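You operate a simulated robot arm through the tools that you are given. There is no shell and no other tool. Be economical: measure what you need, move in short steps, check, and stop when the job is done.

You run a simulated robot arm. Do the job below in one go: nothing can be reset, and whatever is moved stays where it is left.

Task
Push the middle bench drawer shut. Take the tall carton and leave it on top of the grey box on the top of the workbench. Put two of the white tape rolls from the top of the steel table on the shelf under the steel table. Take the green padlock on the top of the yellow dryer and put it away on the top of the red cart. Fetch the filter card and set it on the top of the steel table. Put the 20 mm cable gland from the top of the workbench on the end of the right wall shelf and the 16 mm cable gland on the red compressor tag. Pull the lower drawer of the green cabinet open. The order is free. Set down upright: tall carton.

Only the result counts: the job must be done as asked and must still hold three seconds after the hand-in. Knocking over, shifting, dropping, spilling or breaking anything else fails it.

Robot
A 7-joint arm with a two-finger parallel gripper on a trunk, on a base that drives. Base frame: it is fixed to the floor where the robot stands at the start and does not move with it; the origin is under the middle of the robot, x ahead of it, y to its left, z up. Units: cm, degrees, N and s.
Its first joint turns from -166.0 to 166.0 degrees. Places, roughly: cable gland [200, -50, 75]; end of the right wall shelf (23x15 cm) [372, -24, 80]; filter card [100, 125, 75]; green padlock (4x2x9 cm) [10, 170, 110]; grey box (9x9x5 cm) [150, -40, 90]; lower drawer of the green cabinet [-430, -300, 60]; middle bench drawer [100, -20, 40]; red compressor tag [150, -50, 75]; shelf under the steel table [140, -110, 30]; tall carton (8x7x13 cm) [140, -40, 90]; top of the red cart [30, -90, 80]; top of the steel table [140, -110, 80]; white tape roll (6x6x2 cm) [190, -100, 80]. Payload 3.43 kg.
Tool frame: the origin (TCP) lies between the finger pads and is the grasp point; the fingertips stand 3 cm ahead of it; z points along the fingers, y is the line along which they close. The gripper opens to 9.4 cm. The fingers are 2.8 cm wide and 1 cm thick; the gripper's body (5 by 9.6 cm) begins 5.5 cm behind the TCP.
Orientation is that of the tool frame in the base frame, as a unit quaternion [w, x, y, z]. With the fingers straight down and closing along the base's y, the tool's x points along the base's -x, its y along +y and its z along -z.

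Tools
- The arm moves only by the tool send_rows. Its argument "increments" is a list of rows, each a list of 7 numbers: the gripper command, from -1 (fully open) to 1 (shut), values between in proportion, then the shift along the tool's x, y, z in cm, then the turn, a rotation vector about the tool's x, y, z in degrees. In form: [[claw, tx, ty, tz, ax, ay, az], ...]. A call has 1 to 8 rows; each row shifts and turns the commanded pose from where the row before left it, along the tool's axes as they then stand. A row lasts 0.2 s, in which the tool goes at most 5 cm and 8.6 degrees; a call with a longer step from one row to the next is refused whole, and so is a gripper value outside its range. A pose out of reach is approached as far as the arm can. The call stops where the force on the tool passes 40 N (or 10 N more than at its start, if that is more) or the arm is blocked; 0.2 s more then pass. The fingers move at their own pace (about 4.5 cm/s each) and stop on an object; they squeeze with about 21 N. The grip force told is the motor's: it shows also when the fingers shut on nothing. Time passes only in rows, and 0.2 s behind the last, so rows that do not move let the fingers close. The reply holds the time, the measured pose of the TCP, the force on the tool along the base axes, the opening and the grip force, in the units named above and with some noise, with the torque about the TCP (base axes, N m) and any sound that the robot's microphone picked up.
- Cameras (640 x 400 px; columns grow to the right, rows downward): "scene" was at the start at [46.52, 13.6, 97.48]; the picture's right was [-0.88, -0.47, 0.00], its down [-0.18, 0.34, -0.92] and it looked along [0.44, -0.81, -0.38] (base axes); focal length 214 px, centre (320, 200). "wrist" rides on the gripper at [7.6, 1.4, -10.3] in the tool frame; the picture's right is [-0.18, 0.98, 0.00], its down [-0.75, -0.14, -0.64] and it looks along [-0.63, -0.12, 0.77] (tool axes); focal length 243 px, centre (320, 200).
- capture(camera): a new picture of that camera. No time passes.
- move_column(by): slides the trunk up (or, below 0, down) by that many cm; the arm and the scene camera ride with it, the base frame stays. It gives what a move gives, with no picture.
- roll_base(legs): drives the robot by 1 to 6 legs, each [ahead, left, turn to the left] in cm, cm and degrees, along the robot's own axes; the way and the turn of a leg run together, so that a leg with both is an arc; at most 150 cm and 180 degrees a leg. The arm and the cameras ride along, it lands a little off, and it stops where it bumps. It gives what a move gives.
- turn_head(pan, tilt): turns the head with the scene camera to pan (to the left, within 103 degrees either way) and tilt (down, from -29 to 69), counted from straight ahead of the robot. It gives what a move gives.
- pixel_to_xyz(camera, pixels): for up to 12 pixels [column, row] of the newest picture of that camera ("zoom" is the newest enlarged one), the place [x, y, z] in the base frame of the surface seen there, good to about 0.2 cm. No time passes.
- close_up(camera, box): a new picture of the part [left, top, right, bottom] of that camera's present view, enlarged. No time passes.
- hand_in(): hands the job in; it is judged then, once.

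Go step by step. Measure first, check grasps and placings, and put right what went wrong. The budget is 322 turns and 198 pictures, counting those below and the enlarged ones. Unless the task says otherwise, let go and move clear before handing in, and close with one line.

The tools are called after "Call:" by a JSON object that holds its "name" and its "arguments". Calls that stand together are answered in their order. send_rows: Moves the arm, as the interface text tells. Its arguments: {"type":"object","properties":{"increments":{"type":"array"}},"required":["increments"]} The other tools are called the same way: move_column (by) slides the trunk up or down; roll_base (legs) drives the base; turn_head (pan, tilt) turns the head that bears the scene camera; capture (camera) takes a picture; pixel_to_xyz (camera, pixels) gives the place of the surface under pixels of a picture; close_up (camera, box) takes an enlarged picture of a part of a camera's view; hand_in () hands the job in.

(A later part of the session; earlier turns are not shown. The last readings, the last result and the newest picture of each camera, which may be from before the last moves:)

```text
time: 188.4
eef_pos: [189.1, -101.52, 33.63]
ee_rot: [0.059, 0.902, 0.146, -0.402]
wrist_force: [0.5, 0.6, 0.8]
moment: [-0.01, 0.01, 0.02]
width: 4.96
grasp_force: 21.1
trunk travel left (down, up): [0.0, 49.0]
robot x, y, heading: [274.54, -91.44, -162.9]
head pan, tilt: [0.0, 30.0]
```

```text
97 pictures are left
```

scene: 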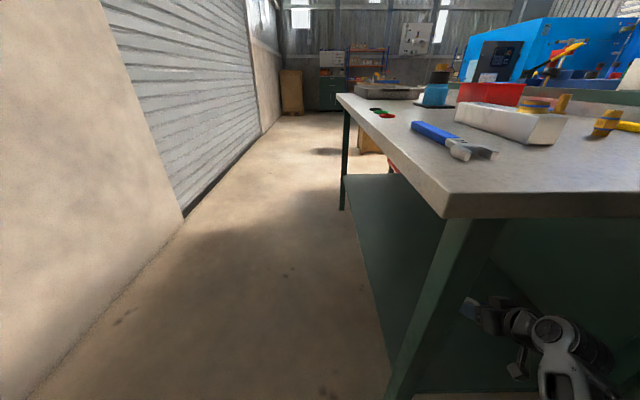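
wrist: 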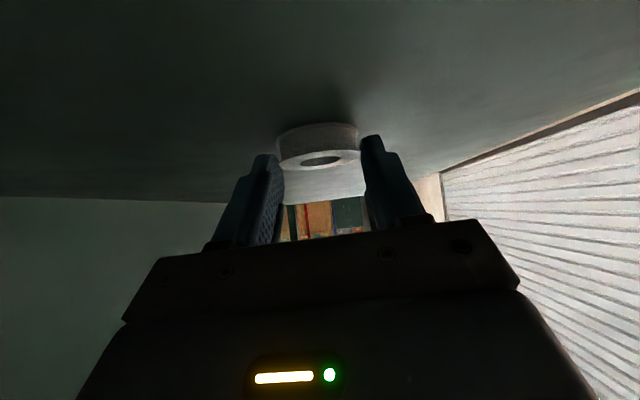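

Call:
{"name": "send_rows", "arguments": {"increments": [[1, 0.2, 0, 0.18, 0, 0, 0], [1, 0.15, 0, 0.13, 0, 0, 0], [0.2, 0, 0, 0, 0, 0, 0], [-0.5, 0, 0, 0, 0, 0, 0], [-0.5, 0, 0, 0, 0, 0, 0], [-0.5, 0, 0, 0, 0, 0, 0]]}}

Call:
{"name": "send_rows", "arguments": {"increments": [[-0.5, 0, 0, -3, 0, 0, 0], [-0.5, 0, 0, -4, 0, 0, 0], [-0.5, 0.8, 0, -3, 0, 0, 0]]}}

Call:
{"name": "capture", "arguments": {"camera": "wrist"}}

```text
time: 189.8
eef_pos: [189.09, -101.5, 33.1]
ee_rot: [0.06, 0.902, 0.146, -0.402]
wrist_force: [0.6, 0.0, -0.3]
moment: [-0.01, 0.01, 0.03]
width: 7.04
grasp_force: 0.0
trunk travel left (down, up): [0.0, 49.0]
robot x, y, heading: [275.22, -91.01, -162.9]
head pan, tilt: [0.0, 30.0]
```

```text
time: 190.6
eef_pos: [196.67, -99.12, 39.3]
ee_rot: [0.059, 0.902, 0.146, -0.401]
wrist_force: [0.4, 0.7, 0.5]
moment: [0.02, 0.02, 0.0]
width: 7.05
grasp_force: 0.1
trunk travel left (down, up): [0.0, 49.0]
robot x, y, heading: [274.71, -91.01, -162.6]
head pan, tilt: [0.0, 30.0]
```

```text
96 pictures are left
```

wrist: 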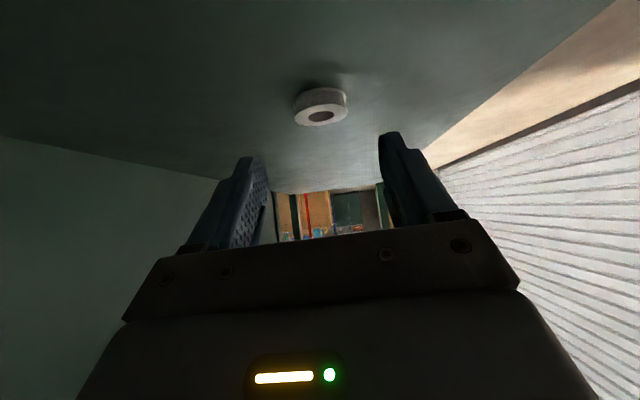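

Roll 1 lies flat on the shelf. Backing out, raising the trunk, and going for R2.

Call:
{"name": "pixel_to_xyz", "arguments": {"camera": "wrist", "pixels": [[320, 117], [298, 110], [345, 100]]}}

Call:
{"name": "roll_base", "arguments": {"legs": [[-44, 0, 0]]}}

Call:
{"name": "move_column", "arguments": {"by": 40}}

Call:
{"name": "move_column", "arguments": {"by": 8}}

Call:
{"name": "send_rows", "arguments": {"increments": [[-0.5, -2.97, -3, -2.68, 0, 0, 0], [-0.5, -2.2, -1, -2, 0, 0, 0]]}}

Call:
{"name": "roll_base", "arguments": {"legs": [[46, 0, 0]]}}

Call:
{"name": "capture", "arguments": {"camera": "wrist"}}

```text
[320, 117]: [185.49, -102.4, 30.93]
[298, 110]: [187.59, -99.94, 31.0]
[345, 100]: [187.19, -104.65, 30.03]
```

```text
time: 193.2
eef_pos: [238.24, -86.02, 39.31]
ee_rot: [0.058, 0.903, 0.144, -0.402]
wrist_force: [-0.5, 0.3, 0.2]
moment: [-0.02, 0.06, -0.01]
width: 7.03
grasp_force: 0.0
trunk travel left (down, up): [0.0, 49.0]
robot x, y, heading: [316.87, -78.59, -162.7]
head pan, tilt: [0.0, 30.0]
```

```text
time: 197.1
eef_pos: [238.17, -86.1, 79.29]
ee_rot: [0.058, 0.902, 0.144, -0.402]
wrist_force: [0.6, 0.7, -0.3]
moment: [0.02, -0.03, 0.0]
width: 7.04
grasp_force: 0.1
trunk travel left (down, up): [-40.0, 9.0]
robot x, y, heading: [316.92, -78.43, -162.8]
head pan, tilt: [0.0, 30.0]
```

```text
time: 198.2
eef_pos: [238.23, -86.02, 87.39]
ee_rot: [0.058, 0.902, 0.144, -0.402]
wrist_force: [0.2, 0.2, -0.4]
moment: [0.02, 0.02, -0.01]
width: 7.06
grasp_force: 0.1
trunk travel left (down, up): [-48.0, 1.0]
robot x, y, heading: [316.5, -78.19, -162.8]
head pan, tilt: [0.0, 30.0]
```

```text
time: 198.8
eef_pos: [236.98, -82.32, 94.46]
ee_rot: [0.058, 0.903, 0.144, -0.401]
wrist_force: [-0.2, 0.3, -0.3]
moment: [0.0, 0.0, 0.01]
width: 7.03
grasp_force: 0.0
trunk travel left (down, up): [-48.0, 1.0]
robot x, y, heading: [316.62, -78.52, -163.0]
head pan, tilt: [0.0, 30.0]
```

```text
time: 201.6
eef_pos: [192.59, -96.5, 94.36]
ee_rot: [0.059, 0.902, 0.147, -0.402]
wrist_force: [-0.1, 0.0, -0.5]
moment: [-0.01, -0.03, -0.02]
width: 7.07
grasp_force: 0.0
trunk travel left (down, up): [-48.0, 1.0]
robot x, y, heading: [272.41, -92.38, -162.6]
head pan, tilt: [0.0, 30.0]
```

```text
95 pictures are left
```

wrist: 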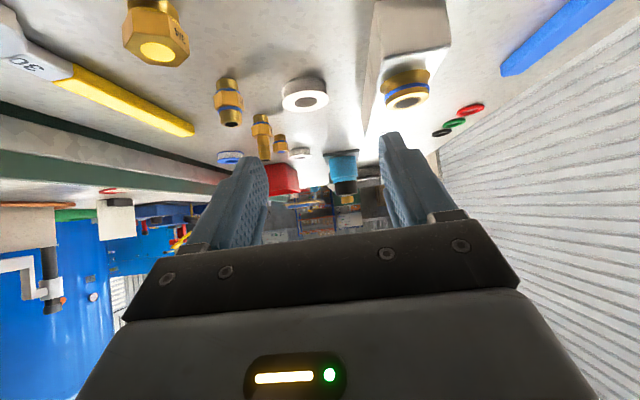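

R2 is at (304,95); measuring it plus its neighbours (block fitting, brass).

Call:
{"name": "pixel_to_xyz", "arguments": {"camera": "wrist", "pixels": [[305, 85], [303, 108], [283, 97], [326, 95], [366, 100], [360, 120], [385, 90], [405, 105], [425, 90], [228, 120], [240, 100], [370, 60]]}}

```text
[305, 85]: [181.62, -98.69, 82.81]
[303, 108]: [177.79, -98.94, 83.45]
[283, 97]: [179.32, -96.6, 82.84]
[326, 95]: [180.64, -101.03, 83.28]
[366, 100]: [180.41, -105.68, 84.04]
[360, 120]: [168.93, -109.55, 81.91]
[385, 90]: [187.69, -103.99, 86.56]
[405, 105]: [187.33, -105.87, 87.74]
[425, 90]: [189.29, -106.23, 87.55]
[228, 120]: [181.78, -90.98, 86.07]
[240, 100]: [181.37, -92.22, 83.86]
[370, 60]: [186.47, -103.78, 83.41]
```

Clearances OK (block 6.8 cm, brass 5.7 cm from the roll centre). Approaching R2.

Call:
{"name": "send_rows", "arguments": {"increments": [[-0.5, -2.81, -1.85, 3.12, 0, 0, 0], [-0.5, -2.81, 0, 3.12, 0, 0, 0], [-0.5, 2.97, 0, 2.68, 0, 0, 0], [-0.5, 2.23, 0, 2.0, 0, 0, 0], [-0.5, -1.0, 0, 1.1, 0, 0, 0], [-0.5, -1.0, 0, 1.1, 0, 0, 0], [-0.5, 1.4, 0, 1.27, 0, 0, 0]]}}

Call:
{"name": "capture", "arguments": {"camera": "wrist"}}

```text
time: 203.2
eef_pos: [181.19, -98.32, 85.47]
ee_rot: [0.059, 0.902, 0.147, -0.402]
wrist_force: [0.1, 0.2, -0.1]
moment: [0.0, 0.0, -0.04]
width: 7.05
grasp_force: 0.0
trunk travel left (down, up): [-48.0, 1.0]
robot x, y, heading: [272.18, -91.87, -162.7]
head pan, tilt: [0.0, 30.0]
```

```text
94 pictures are left
```

wrist: 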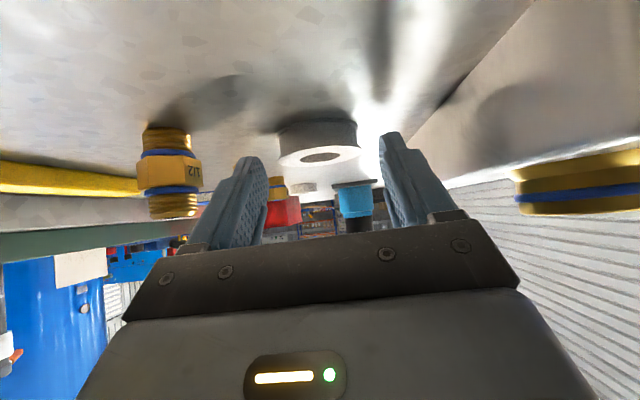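

Well placed. Closing and lifting.

Call:
{"name": "send_rows", "arguments": {"increments": [[1, 0, 0, 0, 0, 0, 0], [1, 0, 0, 0, 0, 0, 0], [1, 0, 0, 0, 0, 0, 0], [1, -0.37, 0, -0.33, 0, 0, 0], [1, -0.74, 0, -0.67, 0, 0, 0], [1, -1.5, 0, -1.34, 0, 0, 0], [1, -1.5, 0, -1.34, 0, 0, 0], [1, -1.5, 0, -1.34, 0, 0, 0]]}}

Call:
{"name": "capture", "arguments": {"camera": "wrist"}}

```text
time: 205.0
eef_pos: [181.16, -98.25, 93.07]
ee_rot: [0.06, 0.901, 0.148, -0.402]
wrist_force: [-0.3, -0.3, -0.7]
moment: [-0.01, -0.02, -0.01]
width: 4.98
grasp_force: 21.1
trunk travel left (down, up): [-48.0, 1.0]
robot x, y, heading: [272.21, -92.03, -162.7]
head pan, tilt: [0.0, 30.0]
```

```text
93 pictures are left
```

wrist: 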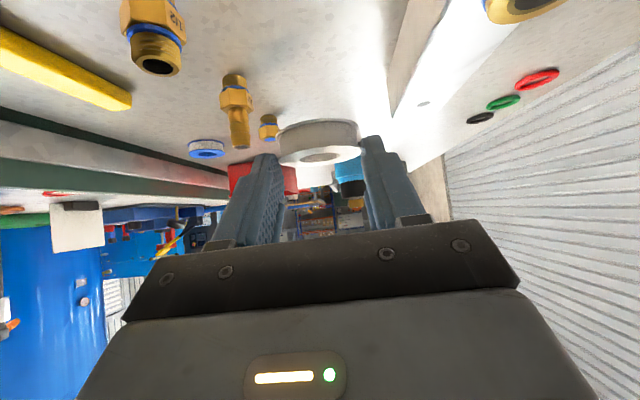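

Roll 2 is held. Backing out, lowering, and driving under the table again.

Call:
{"name": "roll_base", "arguments": {"legs": [[-53, 0, 0]]}}

Call:
{"name": "move_column", "arguments": {"by": -40}}

Call:
{"name": "move_column", "arguments": {"by": -8}}

Call:
{"name": "send_rows", "arguments": {"increments": [[1, 2.23, -2.5, 2.0, 0, 0, 0], [1, 2.23, -2.5, 2.0, 0, 0, 0]]}}

Call:
{"name": "capture", "arguments": {"camera": "wrist"}}

```text
time: 208.1
eef_pos: [231.93, -82.71, 93.04]
ee_rot: [0.061, 0.902, 0.149, -0.402]
wrist_force: [-0.8, 0.1, -0.6]
moment: [-0.02, -0.03, -0.01]
width: 4.95
grasp_force: 20.6
trunk travel left (down, up): [-48.0, 1.0]
robot x, y, heading: [322.83, -75.47, -162.5]
head pan, tilt: [0.0, 30.0]
```

```text
time: 211.9
eef_pos: [232.05, -82.71, 53.08]
ee_rot: [0.061, 0.901, 0.149, -0.402]
wrist_force: [-0.2, 0.1, -0.1]
moment: [0.0, -0.01, 0.04]
width: 4.97
grasp_force: 20.9
trunk travel left (down, up): [-8.0, 41.0]
robot x, y, heading: [323.09, -75.95, -162.5]
head pan, tilt: [0.0, 30.0]
```

```text
time: 213.1
eef_pos: [232.05, -82.53, 45.1]
ee_rot: [0.061, 0.902, 0.149, -0.401]
wrist_force: [0.5, 0.1, -0.3]
moment: [0.0, -0.02, 0.03]
width: 4.94
grasp_force: 21.3
trunk travel left (down, up): [0.0, 49.0]
robot x, y, heading: [322.9, -76.21, -162.3]
head pan, tilt: [0.0, 30.0]
```

```text
time: 213.7
eef_pos: [230.41, -77.92, 39.25]
ee_rot: [0.06, 0.901, 0.149, -0.402]
wrist_force: [-0.8, -0.2, -1.0]
moment: [-0.01, 0.0, 0.0]
width: 4.96
grasp_force: 21.0
trunk travel left (down, up): [0.0, 49.0]
robot x, y, heading: [322.7, -76.06, -162.5]
head pan, tilt: [0.0, 30.0]
```

```text
92 pictures are left
```

wrist: 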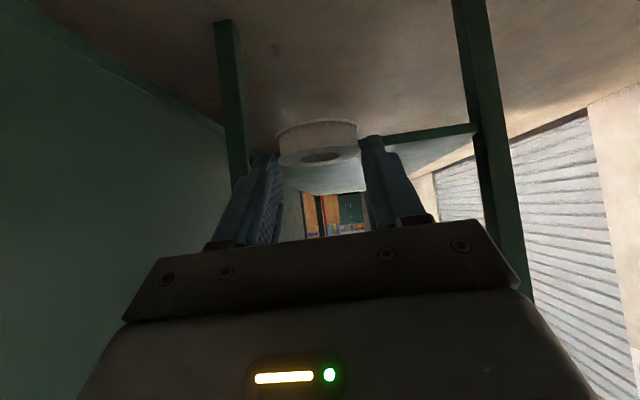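

Call:
{"name": "roll_base", "arguments": {"legs": [[46, 0, 0]]}}

Call:
{"name": "capture", "arguments": {"camera": "wrist"}}

```text
time: 216.5
eef_pos: [186.11, -92.04, 39.24]
ee_rot: [0.06, 0.902, 0.149, -0.401]
wrist_force: [0.4, 0.4, 0.3]
moment: [-0.02, 0.01, -0.01]
width: 4.94
grasp_force: 21.2
trunk travel left (down, up): [0.0, 49.0]
robot x, y, heading: [278.57, -90.46, -162.5]
head pan, tilt: [0.0, 30.0]
```

```text
91 pictures are left
```

wrist: 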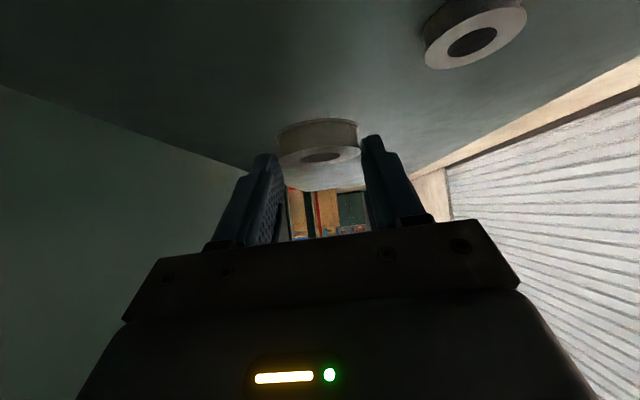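

Roll 1 is at right (475,40), clear. Lowering and releasing roll 2.

Call:
{"name": "send_rows", "arguments": {"increments": [[1, 1.86, 0, 1.67, 0, 0, 0], [1, 1.3, 0, 1.17, 0, 0, 0], [1, 0.74, 0, 0.67, 0, 0, 0], [1, 0.37, 0, 0.33, 0, 0, 0], [1, 0.2, 0, 0.18, 0, 0, 0]]}}

Call:
{"name": "send_rows", "arguments": {"increments": [[0.2, 0, 0, 0, 0, 0, 0], [-0.5, 0, 0, 0, 0, 0, 0], [-0.5, 0, 0, 0, 0, 0, 0], [-0.5, 0, 0, -3, 0, 0, 0], [-0.5, 0, 0, -4, 0, 0, 0], [-0.5, 0.8, 0, -3, 0, 0, 0]]}}

Call:
{"name": "capture", "arguments": {"camera": "wrist"}}

```text
time: 217.7
eef_pos: [185.89, -91.86, 33.53]
ee_rot: [0.059, 0.901, 0.148, -0.404]
wrist_force: [6.5, -0.2, 19.7]
moment: [-0.14, 0.13, 0.09]
width: 4.97
grasp_force: 20.8
trunk travel left (down, up): [0.0, 49.0]
robot x, y, heading: [278.52, -90.1, -162.4]
head pan, tilt: [0.0, 30.0]
```

```text
time: 219.1
eef_pos: [193.78, -89.6, 39.25]
ee_rot: [0.059, 0.902, 0.148, -0.402]
wrist_force: [-0.7, 0.0, 0.0]
moment: [-0.04, 0.0, 0.02]
width: 7.07
grasp_force: 0.1
trunk travel left (down, up): [0.0, 49.0]
robot x, y, heading: [278.88, -90.24, -162.5]
head pan, tilt: [0.0, 30.0]
```

```text
90 pictures are left
```

wrist: 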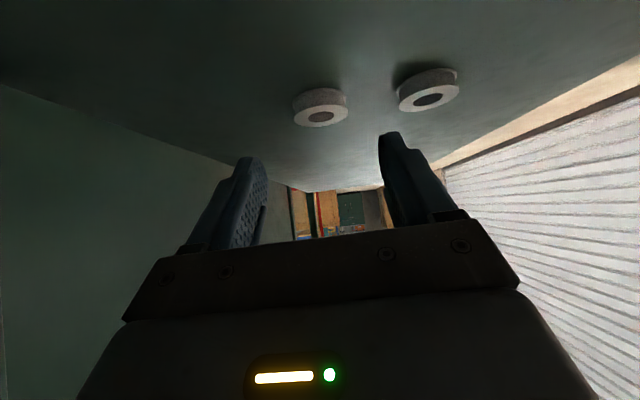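

Both rolls are on the shelf. Backing out, raising and making the arm compact.

Call:
{"name": "roll_base", "arguments": {"legs": [[-46, 0, 0]]}}

Call:
{"name": "move_column", "arguments": {"by": 40}}

Call:
{"name": "move_column", "arguments": {"by": 8}}

Call:
{"name": "send_rows", "arguments": {"increments": [[-0.2, 0, 0, 0, 0, 8, 0], [-0.2, 0, 0, 0, 0, 8, 0], [-0.2, 0, 0, 0, 0, 8, 0], [-0.2, 0, 0, 0, 0, 8, 0], [-0.2, 0, 0, 0, 0, 8, 0], [-0.2, 0, 0, 0, 0, 8, 0], [-0.2, 0, 0, -5, 0, 0, 0], [-0.2, 0, 0, -5, 0, 0, 0]]}}

Call:
{"name": "send_rows", "arguments": {"increments": [[-0.2, 0, 0, -5, 0, 0, 0], [-0.2, 0, 0, -5, 0, 0, 0], [-0.2, 0, 0, -5, 0, 0, 0], [-0.2, 0, 0, -5, 0, 0, 0], [-0.2, 0, 0, -5, 0, 0, 0], [-0.2, 4, 0, 0, 0, 0, 0], [-0.2, 4, 0, 0, 0, 0, 0], [-0.2, 4, 0, 0, 0, 0, 0]]}}

```text
time: 221.8
eef_pos: [237.33, -75.53, 39.25]
ee_rot: [0.059, 0.902, 0.148, -0.402]
wrist_force: [0.2, -0.6, -0.2]
moment: [-0.01, -0.01, 0.0]
width: 7.03
grasp_force: 0.0
trunk travel left (down, up): [0.0, 49.0]
robot x, y, heading: [322.48, -75.88, -162.4]
head pan, tilt: [0.0, 30.0]
```

```text
time: 225.7
eef_pos: [237.43, -75.52, 79.21]
ee_rot: [0.061, 0.902, 0.149, -0.402]
wrist_force: [-0.1, -0.1, 0.0]
moment: [-0.03, -0.02, 0.01]
width: 7.04
grasp_force: 0.0
trunk travel left (down, up): [-40.0, 9.0]
robot x, y, heading: [322.22, -76.41, -162.4]
head pan, tilt: [0.0, 30.0]
```

```text
time: 226.8
eef_pos: [237.43, -75.57, 87.31]
ee_rot: [0.06, 0.902, 0.148, -0.402]
wrist_force: [0.3, 1.1, 0.4]
moment: [-0.01, -0.03, 0.01]
width: 7.04
grasp_force: 0.1
trunk travel left (down, up): [-48.0, 1.0]
robot x, y, heading: [322.57, -76.45, -162.4]
head pan, tilt: [0.0, 30.0]
```

```text
time: 228.6
eef_pos: [237.03, -75.93, 97.56]
ee_rot: [-0.011, 0.986, 0.167, 0.001]
wrist_force: [2.1, 5.0, -3.9]
moment: [-0.4, 0.25, -0.01]
width: 5.63
grasp_force: 0.0
trunk travel left (down, up): [-48.0, 1.0]
robot x, y, heading: [322.12, -76.47, -162.5]
head pan, tilt: [0.0, 30.0]
```

```text
time: 230.4
eef_pos: [248.92, -72.28, 122.39]
ee_rot: [-0.005, 0.987, 0.161, -0.001]
wrist_force: [0.4, -0.5, -0.1]
moment: [0.0, 0.03, -0.01]
width: 5.64
grasp_force: 0.0
trunk travel left (down, up): [-48.0, 1.0]
robot x, y, heading: [322.77, -76.07, -162.4]
head pan, tilt: [0.0, 30.0]
```

Driving around to the bench front (facing the carton area).

Call:
{"name": "roll_base", "arguments": {"legs": [[0, 0, -90.6], [86, 12, 0], [86, 12, 0], [0, 0, 90], [112, 0, 0], [0, 0, 90]]}}

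Call:
{"name": "turn_head", "arguments": {"pan": 0, "tilt": 40}}

Call:
{"name": "capture", "arguments": {"camera": "scene"}}

```text
time: 256.0
eef_pos: [137.1, -29.33, 122.4]
ee_rot: [-0.003, 0.58, 0.815, -0.004]
wrist_force: [-1.1, -0.1, 0.1]
moment: [-0.02, 0.01, 0.02]
width: 5.63
grasp_force: 0.1
trunk travel left (down, up): [-48.0, 1.0]
robot x, y, heading: [140.21, 43.91, -71.4]
head pan, tilt: [0.0, 30.0]
```

```text
time: 256.7
eef_pos: [136.96, -29.56, 122.38]
ee_rot: [-0.003, 0.579, 0.815, -0.004]
wrist_force: [0.5, -0.6, 0.5]
moment: [-0.01, -0.01, -0.02]
width: 5.65
grasp_force: 0.0
trunk travel left (down, up): [-48.0, 1.0]
robot x, y, heading: [139.86, 44.28, -71.7]
head pan, tilt: [0.0, 40.0]
```

```text
89 pictures are left
```

scene: 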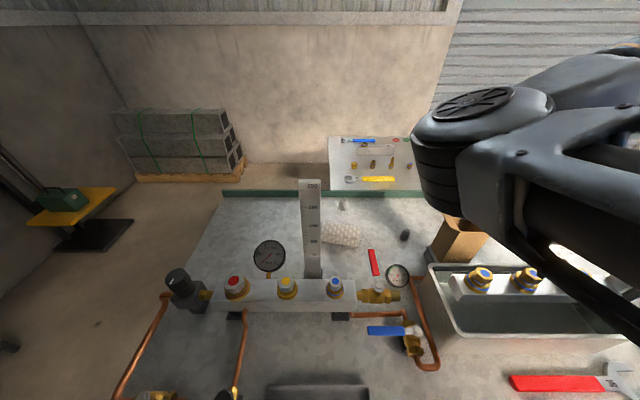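

Gland C is at (404,235). I'll measure the elbow's current spot relative to the ruler and the gland's exact place.

Call:
{"name": "pixel_to_xyz", "arguments": {"camera": "scene", "pixels": [[480, 105], [430, 130], [430, 200], [404, 235], [404, 240], [343, 205], [450, 235], [430, 255], [310, 190]]}}

Call:
{"name": "close_up", "arguments": {"camera": "scene", "box": [384, 215, 432, 263]}}

```text
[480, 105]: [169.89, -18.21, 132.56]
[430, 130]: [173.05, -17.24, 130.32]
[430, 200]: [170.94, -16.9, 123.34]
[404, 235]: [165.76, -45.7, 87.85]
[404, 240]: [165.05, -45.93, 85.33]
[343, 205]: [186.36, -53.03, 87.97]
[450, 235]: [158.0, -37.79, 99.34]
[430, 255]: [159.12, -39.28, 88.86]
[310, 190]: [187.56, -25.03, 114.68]
```

```text
8.33 times, centred on (408, 239) of scene
```

zoom: 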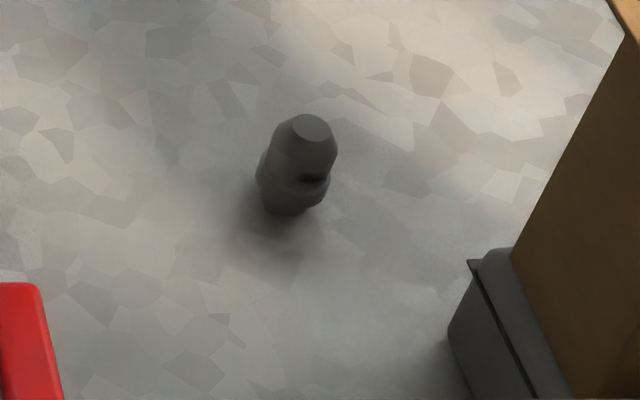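

The elbow bulges left of the hand, so I'll stand slightly right (u≈140) to keep it away from the ruler, rotate the tool, and approach extended.

Call:
{"name": "roll_base", "arguments": {"legs": [[3, -8, -1.3]]}}

Call:
{"name": "send_rows", "arguments": {"increments": [[-0.2, 0, 0, -1, 0, 0, 8.2], [-0.2, 0, 0, -1, 0, 0, 8.2], [-0.2, 0, 0, -1, 0, 0, 8.2], [-0.2, 0, 0, -1, 0, 0, 8.2], [-0.2, 0, 0, -1, 0, 0, 8.2], [-0.2, 0, 0, -1, 0, 0, 8.2], [-0.2, 0, 0, -1, 0, 0, 8.2], [-0.2, 0, 0, -1, 0, 0, 8.2]]}}

Call:
{"name": "send_rows", "arguments": {"increments": [[-0.2, 0, 0, 0, 0, 0, 8.2], [-0.2, 0, 0, 0, 0, 0, 8.2], [-0.2, 0, 0, 0, 0, 0, 8.2]]}}

Call:
{"name": "capture", "arguments": {"camera": "scene"}}

```text
time: 257.8
eef_pos: [128.59, -34.56, 122.35]
ee_rot: [-0.003, 0.588, 0.809, -0.004]
wrist_force: [0.0, -0.2, 1.1]
moment: [-0.03, 0.0, -0.01]
width: 5.61
grasp_force: 0.0
trunk travel left (down, up): [-48.0, 1.0]
robot x, y, heading: [133.39, 39.06, -73.0]
head pan, tilt: [0.0, 40.0]
```

```text
time: 259.6
eef_pos: [128.7, -34.57, 130.42]
ee_rot: [0.0, 0.933, 0.359, -0.005]
wrist_force: [-1.4, 0.6, -0.1]
moment: [-0.04, 0.03, 0.02]
width: 5.63
grasp_force: 0.1
trunk travel left (down, up): [-48.0, 1.0]
robot x, y, heading: [133.83, 38.94, -73.0]
head pan, tilt: [0.0, 40.0]
```

```text
time: 260.4
eef_pos: [128.69, -34.55, 130.33]
ee_rot: [0.0, 0.988, 0.153, -0.006]
wrist_force: [0.2, 0.7, -0.4]
moment: [-0.02, -0.01, 0.0]
width: 5.65
grasp_force: 0.1
trunk travel left (down, up): [-48.0, 1.0]
robot x, y, heading: [133.47, 38.9, -73.1]
head pan, tilt: [0.0, 40.0]
```

```text
87 pictures are left
```

scene: 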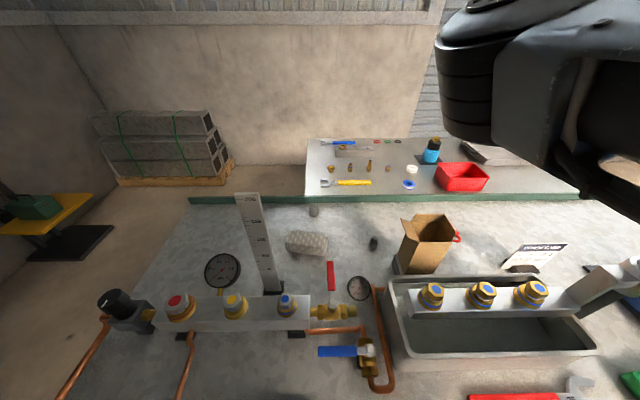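

Moving over gland C: extend forward then left, then down to z≈101.

Call:
{"name": "send_rows", "arguments": {"increments": [[-0.2, 0, 4.9, 0, 0, 0, 0], [-0.2, 0, 4.9, 0, 0, 0, 0], [-0.2, 0, 4.9, 0, 0, 0, 0], [-0.2, 0, 4.9, 0, 0, 0, 0], [-0.2, 4.5, 1.4, 0, 0, 0, 0], [-0.2, 4.9, 0.6, 0, 0, 0, 0], [-0.2, 4.9, 0.6, 0, 0, 0, 0], [-0.2, 4.9, 0.4, 0, 0, 0, 0]]}}

Call:
{"name": "send_rows", "arguments": {"increments": [[-0.2, 4.5, 0, 0, 0, 0, 0], [-0.2, 4.5, 0, 0, 0, 0, 0], [-0.2, 4.3, 0, 0, 0, 0, 0], [-0.2, 0, 0, 4.5, 0, 0, 0], [-0.2, 0, 0, 4.5, 0, 0, 0]]}}

Call:
{"name": "capture", "arguments": {"camera": "scene"}}

Call:
{"name": "capture", "arguments": {"camera": "wrist"}}

```text
time: 262.2
eef_pos: [153.57, -50.3, 130.08]
ee_rot: [0.0, 0.988, 0.152, -0.005]
wrist_force: [-1.1, -0.8, 0.6]
moment: [0.03, -0.01, 0.0]
width: 5.63
grasp_force: 0.1
trunk travel left (down, up): [-48.0, 1.0]
robot x, y, heading: [133.63, 38.4, -73.2]
head pan, tilt: [0.0, 40.0]
```

```text
time: 263.4
eef_pos: [165.71, -46.61, 120.87]
ee_rot: [0.001, 0.989, 0.147, -0.006]
wrist_force: [0.0, -0.1, 0.4]
moment: [0.0, 0.03, 0.0]
width: 5.65
grasp_force: 0.0
trunk travel left (down, up): [-48.0, 1.0]
robot x, y, heading: [133.3, 38.95, -72.7]
head pan, tilt: [0.0, 40.0]
```

```text
86 pictures are left
```

scene: 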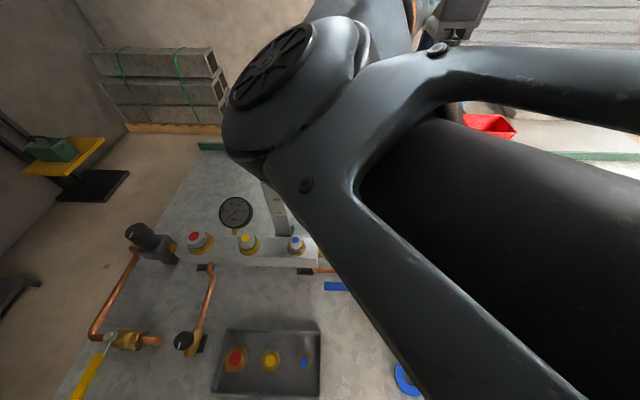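

```text
85 pictures are left
```

wrist: 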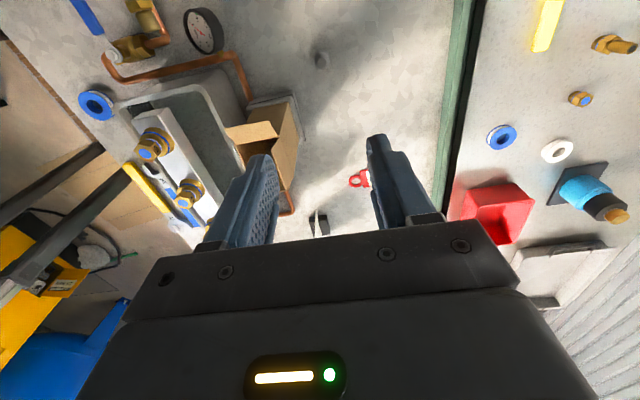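

The elbow drum looms near the camera; measuring its clearance to the ruler.

Call:
{"name": "pixel_to_xyz", "arguments": {"camera": "scene", "pixels": [[270, 65], [230, 110], [240, 150], [270, 165], [300, 150], [275, 215], [440, 48]]}}

Call:
{"name": "pixel_to_xyz", "arguments": {"camera": "wrist", "pixels": [[322, 60], [315, 60], [329, 60], [322, 52], [358, 180], [365, 185], [270, 130], [298, 115], [287, 110]]}}

```text
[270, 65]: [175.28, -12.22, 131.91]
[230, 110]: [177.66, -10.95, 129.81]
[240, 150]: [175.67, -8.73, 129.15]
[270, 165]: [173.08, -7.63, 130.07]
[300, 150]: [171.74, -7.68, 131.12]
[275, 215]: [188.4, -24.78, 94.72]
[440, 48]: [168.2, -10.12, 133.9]
```

```text
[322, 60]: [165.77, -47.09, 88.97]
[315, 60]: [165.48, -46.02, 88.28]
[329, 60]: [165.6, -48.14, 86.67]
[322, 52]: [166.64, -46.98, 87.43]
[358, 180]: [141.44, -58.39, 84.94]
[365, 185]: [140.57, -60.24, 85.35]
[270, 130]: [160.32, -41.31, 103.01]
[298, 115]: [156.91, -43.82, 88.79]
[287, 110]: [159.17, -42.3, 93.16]
```

Gland C centre ≈(165.6,-47.0). Descending to z≈100 and re-checking.

Call:
{"name": "send_rows", "arguments": {"increments": [[-0.2, 0, 0.35, 4, 0, 0, 0], [-0.2, 0, 0, 4, 0, 0, 0], [-0.2, 0, 0, 4, 0, 0, 0], [-0.2, 0, 0, 4, 0, 0, 0], [-0.2, 0, 0, 4, 0, 0, 0]]}}

Call:
{"name": "capture", "arguments": {"camera": "wrist"}}

Call:
{"name": "close_up", "arguments": {"camera": "wrist", "box": [290, 80, 350, 140]}}

Call:
{"name": "capture", "arguments": {"camera": "scene"}}

```text
time: 264.6
eef_pos: [166.46, -46.66, 100.93]
ee_rot: [0.0, 0.988, 0.154, -0.005]
wrist_force: [0.2, 0.7, 0.2]
moment: [0.0, -0.01, -0.01]
width: 5.62
grasp_force: 0.2
trunk travel left (down, up): [-48.0, 1.0]
robot x, y, heading: [133.33, 38.67, -73.1]
head pan, tilt: [0.0, 40.0]
```

```text
84 pictures are left
```

wrist: 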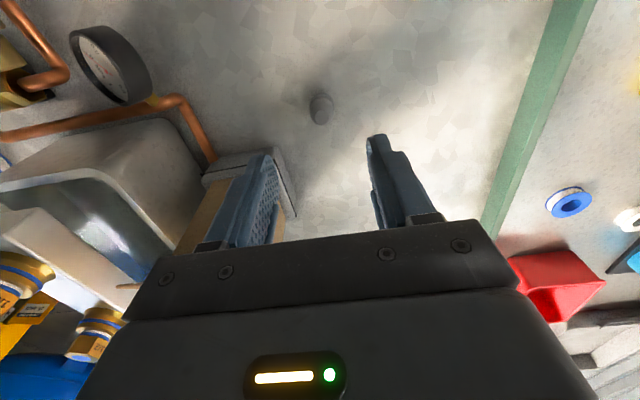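

```text
6.67 times, centred on (320, 110) of wrist
```

zoom: 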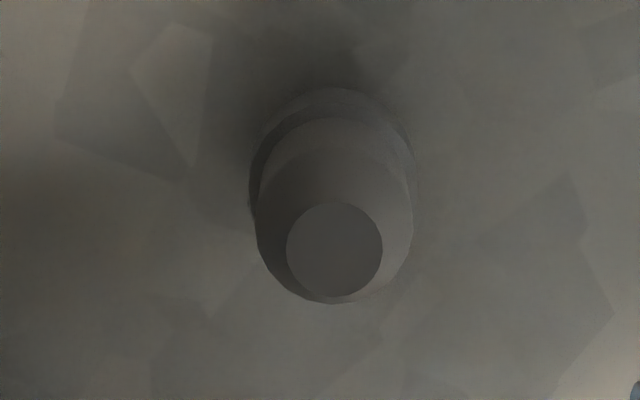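

```text
82 pictures are left
```

scene: 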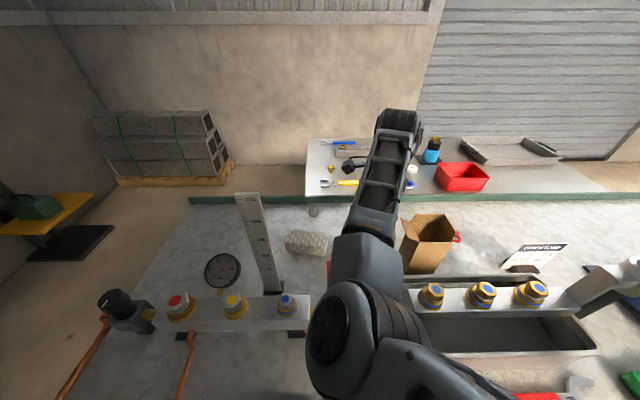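

Arm is straight and clear of the ruler. Checking elbow height over the manifold before the last descent.

Call:
{"name": "pixel_to_xyz", "arguments": {"camera": "scene", "pixels": [[330, 320], [350, 290], [360, 260], [400, 330], [370, 210], [375, 385], [310, 360]]}}

Call:
{"name": "pixel_to_xyz", "arguments": {"camera": "wrist", "pixels": [[321, 117], [321, 100], [313, 110], [329, 110], [322, 95]]}}

```text
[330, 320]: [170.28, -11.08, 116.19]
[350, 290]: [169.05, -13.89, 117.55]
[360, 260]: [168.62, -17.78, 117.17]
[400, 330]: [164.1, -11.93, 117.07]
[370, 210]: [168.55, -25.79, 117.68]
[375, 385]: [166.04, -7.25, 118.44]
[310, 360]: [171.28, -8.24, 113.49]
```

```text
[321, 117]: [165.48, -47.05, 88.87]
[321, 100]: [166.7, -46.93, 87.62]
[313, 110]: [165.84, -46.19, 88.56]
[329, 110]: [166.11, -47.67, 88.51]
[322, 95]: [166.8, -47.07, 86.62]
```

Elbow would get close to the valves when lowering. I'll drive 6 cm forward (arm bends more, elbow rises) and raise the trunk 1 cm.

Call:
{"name": "move_column", "arguments": {"by": 1}}

Call:
{"name": "roll_base", "arguments": {"legs": [[6, 0, 0]]}}

Call:
{"name": "send_rows", "arguments": {"increments": [[-0.2, -0.3, -3, 0, 0, 0, 0], [-0.2, -0.2, -2.8, 0, 0, 0, 0], [-0.2, 0, 0, 3, 0, 0, 0]]}}

Call:
{"name": "capture", "arguments": {"camera": "scene"}}

Call:
{"name": "pixel_to_xyz", "arguments": {"camera": "scene", "pixels": [[320, 300], [340, 250], [300, 330], [345, 300], [250, 190], [285, 300], [375, 385]]}}

```text
time: 265.2
eef_pos: [166.24, -46.74, 101.94]
ee_rot: [-0.001, 0.988, 0.153, -0.006]
wrist_force: [-0.5, -0.8, -0.1]
moment: [-0.01, 0.02, 0.01]
width: 5.65
grasp_force: 0.0
trunk travel left (down, up): [-49.0, 0.0]
robot x, y, heading: [133.65, 38.81, -73.1]
head pan, tilt: [0.0, 40.0]
```

```text
time: 266.1
eef_pos: [167.99, -52.36, 101.87]
ee_rot: [0.0, 0.988, 0.153, -0.006]
wrist_force: [0.3, 0.6, 0.4]
moment: [-0.03, -0.03, -0.01]
width: 5.64
grasp_force: 0.0
trunk travel left (down, up): [-49.0, 0.0]
robot x, y, heading: [135.22, 32.98, -73.0]
head pan, tilt: [0.0, 40.0]
```

```text
time: 266.9
eef_pos: [165.64, -46.99, 99.09]
ee_rot: [0.001, 0.988, 0.153, -0.005]
wrist_force: [-0.2, 0.1, -0.5]
moment: [0.01, 0.0, -0.02]
width: 5.62
grasp_force: 0.1
trunk travel left (down, up): [-49.0, 0.0]
robot x, y, heading: [135.05, 33.15, -73.0]
head pan, tilt: [0.0, 40.0]
```

```text
81 pictures are left
```

scene: 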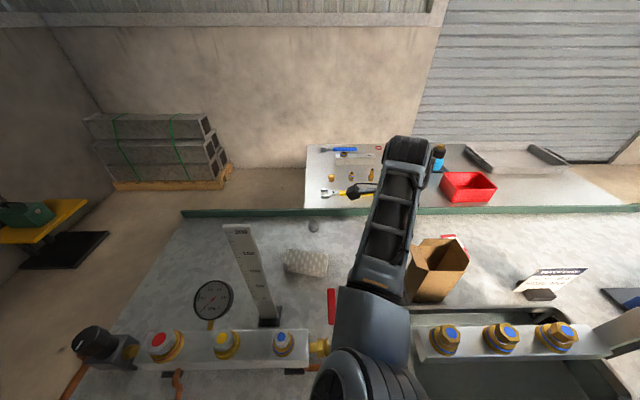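

```text
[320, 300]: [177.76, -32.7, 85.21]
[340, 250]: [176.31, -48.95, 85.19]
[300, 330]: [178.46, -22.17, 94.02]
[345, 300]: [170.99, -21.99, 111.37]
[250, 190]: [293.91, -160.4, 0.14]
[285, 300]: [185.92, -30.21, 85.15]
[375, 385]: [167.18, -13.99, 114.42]
```

Clear of the red handle (331,305). Descending in small steps to z≈88.7.

Call:
{"name": "send_rows", "arguments": {"increments": [[-0.2, 0, 0, 2.5, 0, 0, 0], [-0.2, 0, 0, 2.5, 0, 0, 0], [-0.2, 0, 0, 2.0, 0, 0, 0]]}}

Call:
{"name": "capture", "arguments": {"camera": "wrist"}}

Call:
{"name": "capture", "arguments": {"camera": "scene"}}

```text
time: 267.7
eef_pos: [165.56, -47.17, 91.97]
ee_rot: [0.001, 0.988, 0.153, -0.006]
wrist_force: [0.2, 0.1, 0.1]
moment: [-0.01, 0.0, -0.02]
width: 5.65
grasp_force: 0.1
trunk travel left (down, up): [-49.0, 0.0]
robot x, y, heading: [135.63, 32.85, -73.1]
head pan, tilt: [0.0, 40.0]
```

```text
80 pictures are left
```

wrist: 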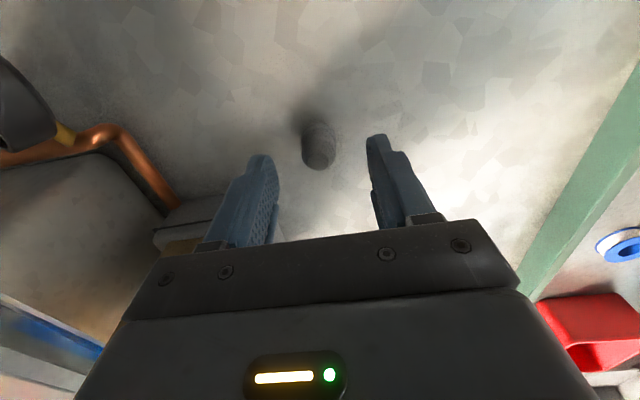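

```text
79 pictures are left
```

scene: 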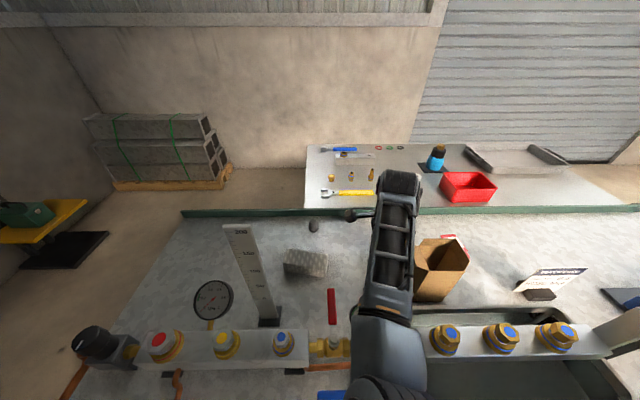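

Call:
{"name": "pixel_to_xyz", "arguments": {"camera": "scene", "pixels": [[380, 340], [390, 300], [410, 350], [385, 385], [445, 332], [430, 350], [395, 200]]}}

Call:
{"name": "pixel_to_xyz", "arguments": {"camera": "wrist", "pixels": [[319, 155], [305, 145], [335, 145], [318, 128]]}}

```text
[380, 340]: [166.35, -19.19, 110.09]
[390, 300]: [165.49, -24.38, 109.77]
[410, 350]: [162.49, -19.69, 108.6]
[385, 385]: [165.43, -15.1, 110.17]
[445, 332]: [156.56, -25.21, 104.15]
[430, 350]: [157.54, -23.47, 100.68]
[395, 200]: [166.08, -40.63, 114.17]
```

```text
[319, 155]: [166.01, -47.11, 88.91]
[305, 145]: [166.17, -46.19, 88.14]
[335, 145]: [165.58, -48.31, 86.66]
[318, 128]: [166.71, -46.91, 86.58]
```

Clearance to the fitting is still ~4 cm. Last 3.2 cm down, grip, and lift.

Call:
{"name": "send_rows", "arguments": {"increments": [[-0.2, 0.2, 0, 1.6, 0, 0, 0], [-0.2, 0, 0, 1.6, 0, 0, 0], [1, 0, 0, 0, 0, 0, 0], [1, 0, 0, 0, 0, 0, 0], [1, 0, 0, 0, 0, 0, 0], [1, 0, 0, -0.5, 0, 0, 0], [1, 0, 0, -1.5, 0, 0, 0], [1, 0, 0, -3, 0, 0, 0]]}}

Call:
{"name": "send_rows", "arguments": {"increments": [[1, 0, 0, -4, 0, 0, 0], [1, 0, 0, -4, 0, 0, 0], [1, 0, 0, -4, 0, 0, 0], [1, 0, 0, -4, 0, 0, 0], [1, 0, 0, -4, 0, 0, 0]]}}

Call:
{"name": "capture", "arguments": {"camera": "wrist"}}

```text
time: 269.5
eef_pos: [165.93, -47.03, 93.71]
ee_rot: [0.0, 0.988, 0.153, -0.005]
wrist_force: [-0.3, 0.3, -1.0]
moment: [-0.04, 0.0, 0.01]
width: 2.24
grasp_force: 20.9
trunk travel left (down, up): [-49.0, 0.0]
robot x, y, heading: [135.27, 33.36, -73.2]
head pan, tilt: [0.0, 40.0]
```

```text
time: 270.7
eef_pos: [165.51, -47.1, 113.38]
ee_rot: [-0.005, 0.989, 0.15, -0.01]
wrist_force: [-0.2, -0.1, -1.1]
moment: [0.02, 0.02, 0.0]
width: 2.26
grasp_force: 21.2
trunk travel left (down, up): [-49.0, 0.0]
robot x, y, heading: [135.29, 32.98, -72.8]
head pan, tilt: [0.0, 40.0]
```

```text
78 pictures are left
```

wrist: 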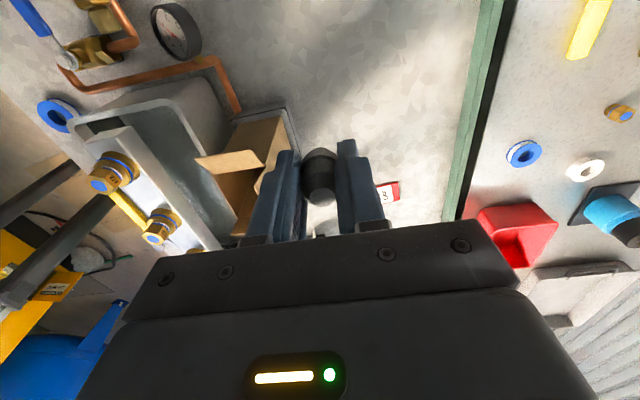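

The 16 mm gland is held (2.26 cm). Moving toward the tag and looking at it.

Call:
{"name": "send_rows", "arguments": {"increments": [[1, 0, 0, -4, 0, 0, 0], [1, 0, 3, -3, 0, 0, 0], [1, -4, 3, 0, 0, 0, 0], [1, -4.5, 0.5, 0, 0, 0, 0], [1, -4.5, 0, 0, 0, 0, 0], [1, -4, 0, 0, 0, 0, 0]]}}

Call:
{"name": "capture", "arguments": {"camera": "wrist"}}

```text
time: 272.1
eef_pos: [152.02, -58.32, 120.9]
ee_rot: [0.0, 0.988, 0.155, -0.007]
wrist_force: [1.2, 0.6, 0.0]
moment: [-0.02, 0.06, 0.01]
width: 2.24
grasp_force: 20.9
trunk travel left (down, up): [-49.0, 0.0]
robot x, y, heading: [135.17, 33.01, -72.8]
head pan, tilt: [0.0, 40.0]
```

```text
77 pictures are left
```

wrist: 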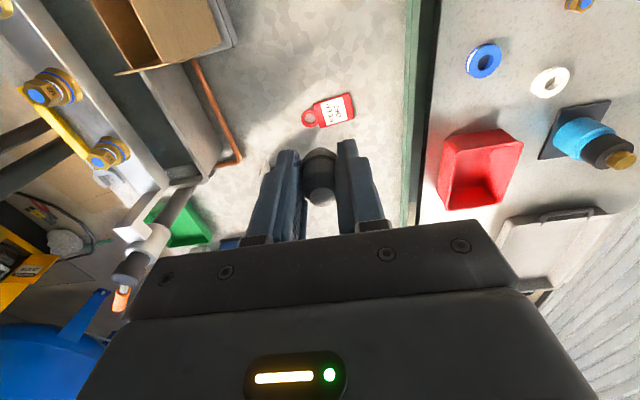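

Call:
{"name": "close_up", "arguments": {"camera": "wrist", "box": [290, 75, 370, 145]}}

Call:
{"name": "pixel_to_xyz", "arguments": {"camera": "wrist", "pixels": [[335, 110], [318, 106], [324, 126], [350, 94], [354, 116], [310, 118], [305, 112]]}}

```text
5.71 times, centred on (330, 110) of wrist
```

zoom: 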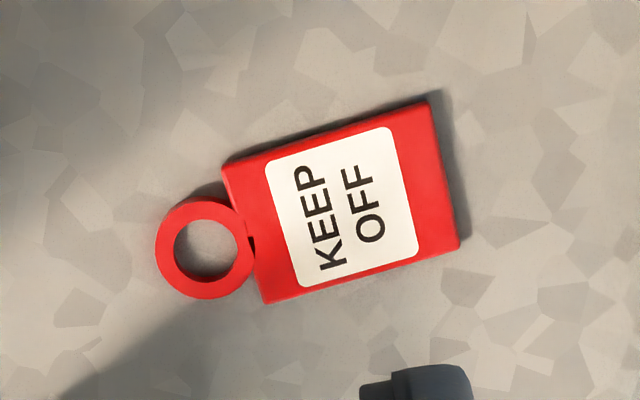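

```text
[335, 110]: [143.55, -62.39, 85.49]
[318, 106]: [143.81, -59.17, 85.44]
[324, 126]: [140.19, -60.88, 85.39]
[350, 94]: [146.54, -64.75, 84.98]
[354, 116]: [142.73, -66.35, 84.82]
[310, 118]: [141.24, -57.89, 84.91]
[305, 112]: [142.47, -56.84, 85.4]
```

The tag's plate centre is (143.4,-62.4). The fittings on the tank rail (z≈104) are under the forearm's path, so I'll go step by step: first over the tag at z≈108, then view the forearm.

Call:
{"name": "roll_base", "arguments": {"legs": [[2, 0, 0]]}}

Call:
{"name": "send_rows", "arguments": {"increments": [[1, -4.5, -0.4, 0, 0, 0, 0], [1, -4.9, -0.3, 0, 0, 0, 0], [1, 0, 0, 4, 0, 0, 0], [1, 0, 0, 4, 0, 0, 0], [1, 0, 0, 4, 0, 0, 0]]}}

Call:
{"name": "capture", "arguments": {"camera": "scene"}}

```text
time: 272.9
eef_pos: [152.5, -60.35, 120.98]
ee_rot: [0.0, 0.988, 0.153, -0.005]
wrist_force: [-0.6, -0.1, -0.1]
moment: [-0.01, 0.0, 0.0]
width: 2.27
grasp_force: 20.8
trunk travel left (down, up): [-49.0, 0.0]
robot x, y, heading: [135.87, 30.84, -73.1]
head pan, tilt: [0.0, 40.0]
```

```text
time: 274.1
eef_pos: [143.23, -62.4, 108.99]
ee_rot: [0.0, 0.988, 0.153, -0.006]
wrist_force: [0.4, -0.4, -0.5]
moment: [-0.02, 0.01, 0.0]
width: 2.27
grasp_force: 20.9
trunk travel left (down, up): [-49.0, 0.0]
robot x, y, heading: [135.46, 31.02, -73.2]
head pan, tilt: [0.0, 40.0]
```

```text
75 pictures are left
```

scene: 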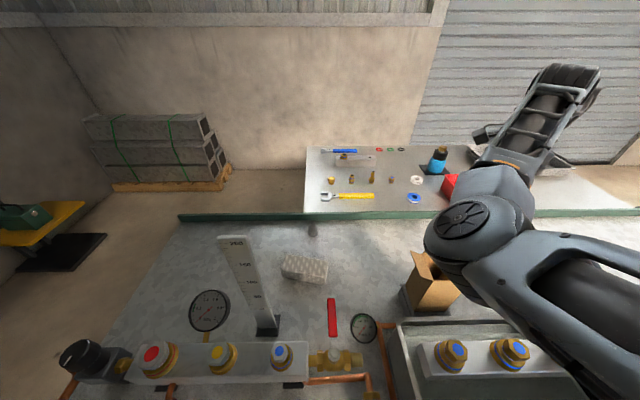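

Call:
{"name": "pixel_to_xyz", "arguments": {"camera": "scene", "pixels": [[465, 215], [435, 250], [450, 275], [490, 260], [500, 190], [560, 120], [560, 270], [440, 280], [420, 260], [457, 350]]}}

```text
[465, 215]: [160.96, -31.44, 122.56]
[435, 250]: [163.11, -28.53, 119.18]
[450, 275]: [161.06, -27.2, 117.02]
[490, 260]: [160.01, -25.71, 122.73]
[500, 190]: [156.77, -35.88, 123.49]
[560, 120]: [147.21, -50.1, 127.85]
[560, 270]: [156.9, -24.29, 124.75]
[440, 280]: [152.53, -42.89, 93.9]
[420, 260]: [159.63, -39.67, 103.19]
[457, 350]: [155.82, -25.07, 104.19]
```

From here the elbow would touch the carton flap/fittings when lowering. I'll instead stand sideways (heading 17°) right of the carton, closer to the bench, so the elbow stays high. First retract.

Call:
{"name": "send_rows", "arguments": {"increments": [[1, 0, 0, -4.5, 0, 0, 0], [1, 0, 0, -4.5, 0, 0, 0], [1, 0, 0, -4.5, 0, 0, 0], [1, 0, 0, -4.5, 0, 0, 0], [1, 0, -4.9, 0, 0, 0, 0], [1, 0, -4.9, 0, 0, 0, 0], [1, 0, -4.9, 0, 0, 0, 0], [1, 0, -4.9, 0, 0, 0, 0]]}}

Call:
{"name": "roll_base", "arguments": {"legs": [[-15, 0, 0], [0, 0, 90.2], [0, -22, 0], [-36, 0, 0]]}}

```text
time: 275.9
eef_pos: [137.47, -43.74, 127.07]
ee_rot: [-0.001, 0.988, 0.153, -0.006]
wrist_force: [1.1, 0.7, -1.2]
moment: [0.0, 0.04, 0.03]
width: 2.24
grasp_force: 20.8
trunk travel left (down, up): [-49.0, 0.0]
robot x, y, heading: [136.28, 31.12, -72.9]
head pan, tilt: [0.0, 40.0]
```

```text
time: 283.6
eef_pos: [202.86, 32.85, 127.06]
ee_rot: [0.004, 0.552, 0.834, -0.004]
wrist_force: [0.0, -0.3, -0.4]
moment: [-0.01, -0.01, -0.02]
width: 2.27
grasp_force: 21.1
trunk travel left (down, up): [-49.0, 0.0]
robot x, y, heading: [128.67, 24.1, 22.3]
head pan, tilt: [0.0, 40.0]
stopped in leg 4: the robot was blocked; the commanded pose is now the measured one
```

The base was blocked and turned slightly. I'll look at what it touched.

Call:
{"name": "turn_head", "arguments": {"pan": -100, "tilt": 60}}

Call:
{"name": "capture", "arguments": {"camera": "scene"}}

```text
time: 285.4
eef_pos: [202.93, 32.9, 127.04]
ee_rot: [0.004, 0.553, 0.833, -0.004]
wrist_force: [-0.1, 0.2, 0.0]
moment: [0.05, -0.01, 0.01]
width: 2.26
grasp_force: 20.9
trunk travel left (down, up): [-49.0, 0.0]
robot x, y, heading: [128.59, 24.09, 22.2]
head pan, tilt: [-100.0, 60.0]
```

```text
74 pictures are left
```

scene: 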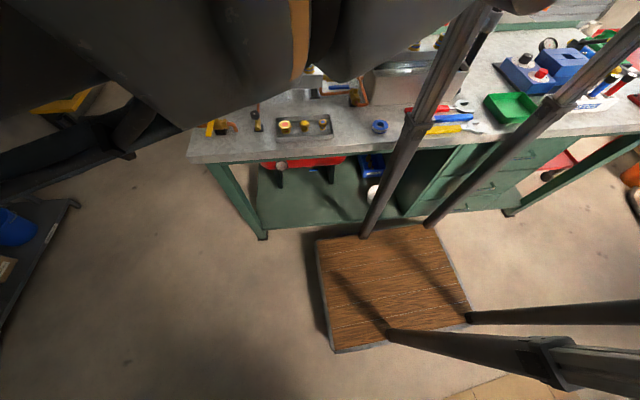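

Call:
{"name": "pixel_to_xyz", "arguments": {"camera": "scene", "pixels": [[320, 242], [430, 228], [335, 345], [465, 310], [260, 235], [500, 210], [330, 228], [400, 218], [478, 195], [375, 190], [520, 205], [415, 115]]}}

Call:
{"name": "close_up", "arguments": {"camera": "scene", "box": [300, 100, 620, 300]}}

```text
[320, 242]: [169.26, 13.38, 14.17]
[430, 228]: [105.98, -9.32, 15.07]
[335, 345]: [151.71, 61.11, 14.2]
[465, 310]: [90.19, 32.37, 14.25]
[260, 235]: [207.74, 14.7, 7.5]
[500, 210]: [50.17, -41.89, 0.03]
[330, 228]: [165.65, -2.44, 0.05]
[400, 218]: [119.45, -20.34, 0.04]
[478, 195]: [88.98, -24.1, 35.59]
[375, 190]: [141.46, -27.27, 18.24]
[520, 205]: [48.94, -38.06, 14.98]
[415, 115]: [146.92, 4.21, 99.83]
```

```text
2.00 times, centred on (460, 200) of scene
```

zoom: 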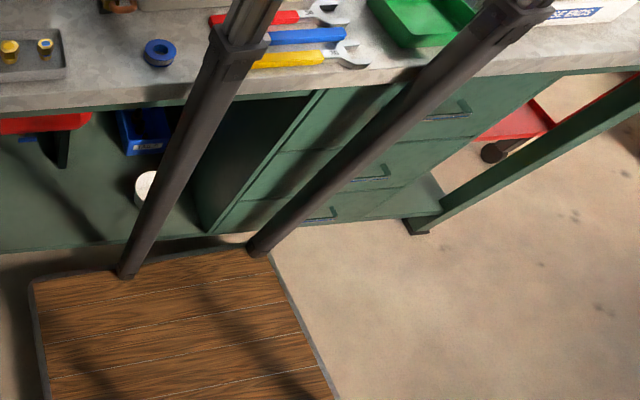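

Call:
{"name": "pixel_to_xyz", "arguments": {"camera": "scene", "pixels": [[555, 110], [520, 130], [490, 155], [460, 185], [435, 215], [420, 100], [400, 150], [380, 200], [590, 75], [560, 122]]}}

```text
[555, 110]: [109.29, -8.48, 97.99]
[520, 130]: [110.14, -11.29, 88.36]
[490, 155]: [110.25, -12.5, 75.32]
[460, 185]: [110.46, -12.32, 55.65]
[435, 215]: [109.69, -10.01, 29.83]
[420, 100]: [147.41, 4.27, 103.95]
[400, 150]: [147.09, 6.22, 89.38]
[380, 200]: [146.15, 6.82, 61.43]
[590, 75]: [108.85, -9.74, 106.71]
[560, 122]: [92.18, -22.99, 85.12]
```

The rear-right strut touched the bench edge because the heading drifted to 22°. I'll move away, straighten, and continue.

Call:
{"name": "roll_base", "arguments": {"legs": [[0, 7, 0], [0, 0, -5.2], [-28, 0, 0]]}}

Call:
{"name": "capture", "arguments": {"camera": "scene"}}

```text
time: 288.4
eef_pos: [173.92, 24.43, 127.19]
ee_rot: [0.003, 0.589, 0.808, -0.004]
wrist_force: [-1.0, 0.0, -1.0]
moment: [-0.01, -0.01, -0.01]
width: 2.25
grasp_force: 20.8
trunk travel left (down, up): [-49.0, 0.0]
robot x, y, heading: [98.83, 22.26, 16.9]
head pan, tilt: [-100.0, 60.0]
```

```text
72 pictures are left
```

scene: 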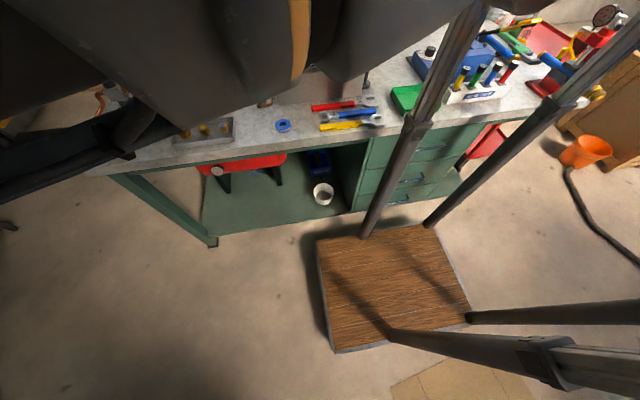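

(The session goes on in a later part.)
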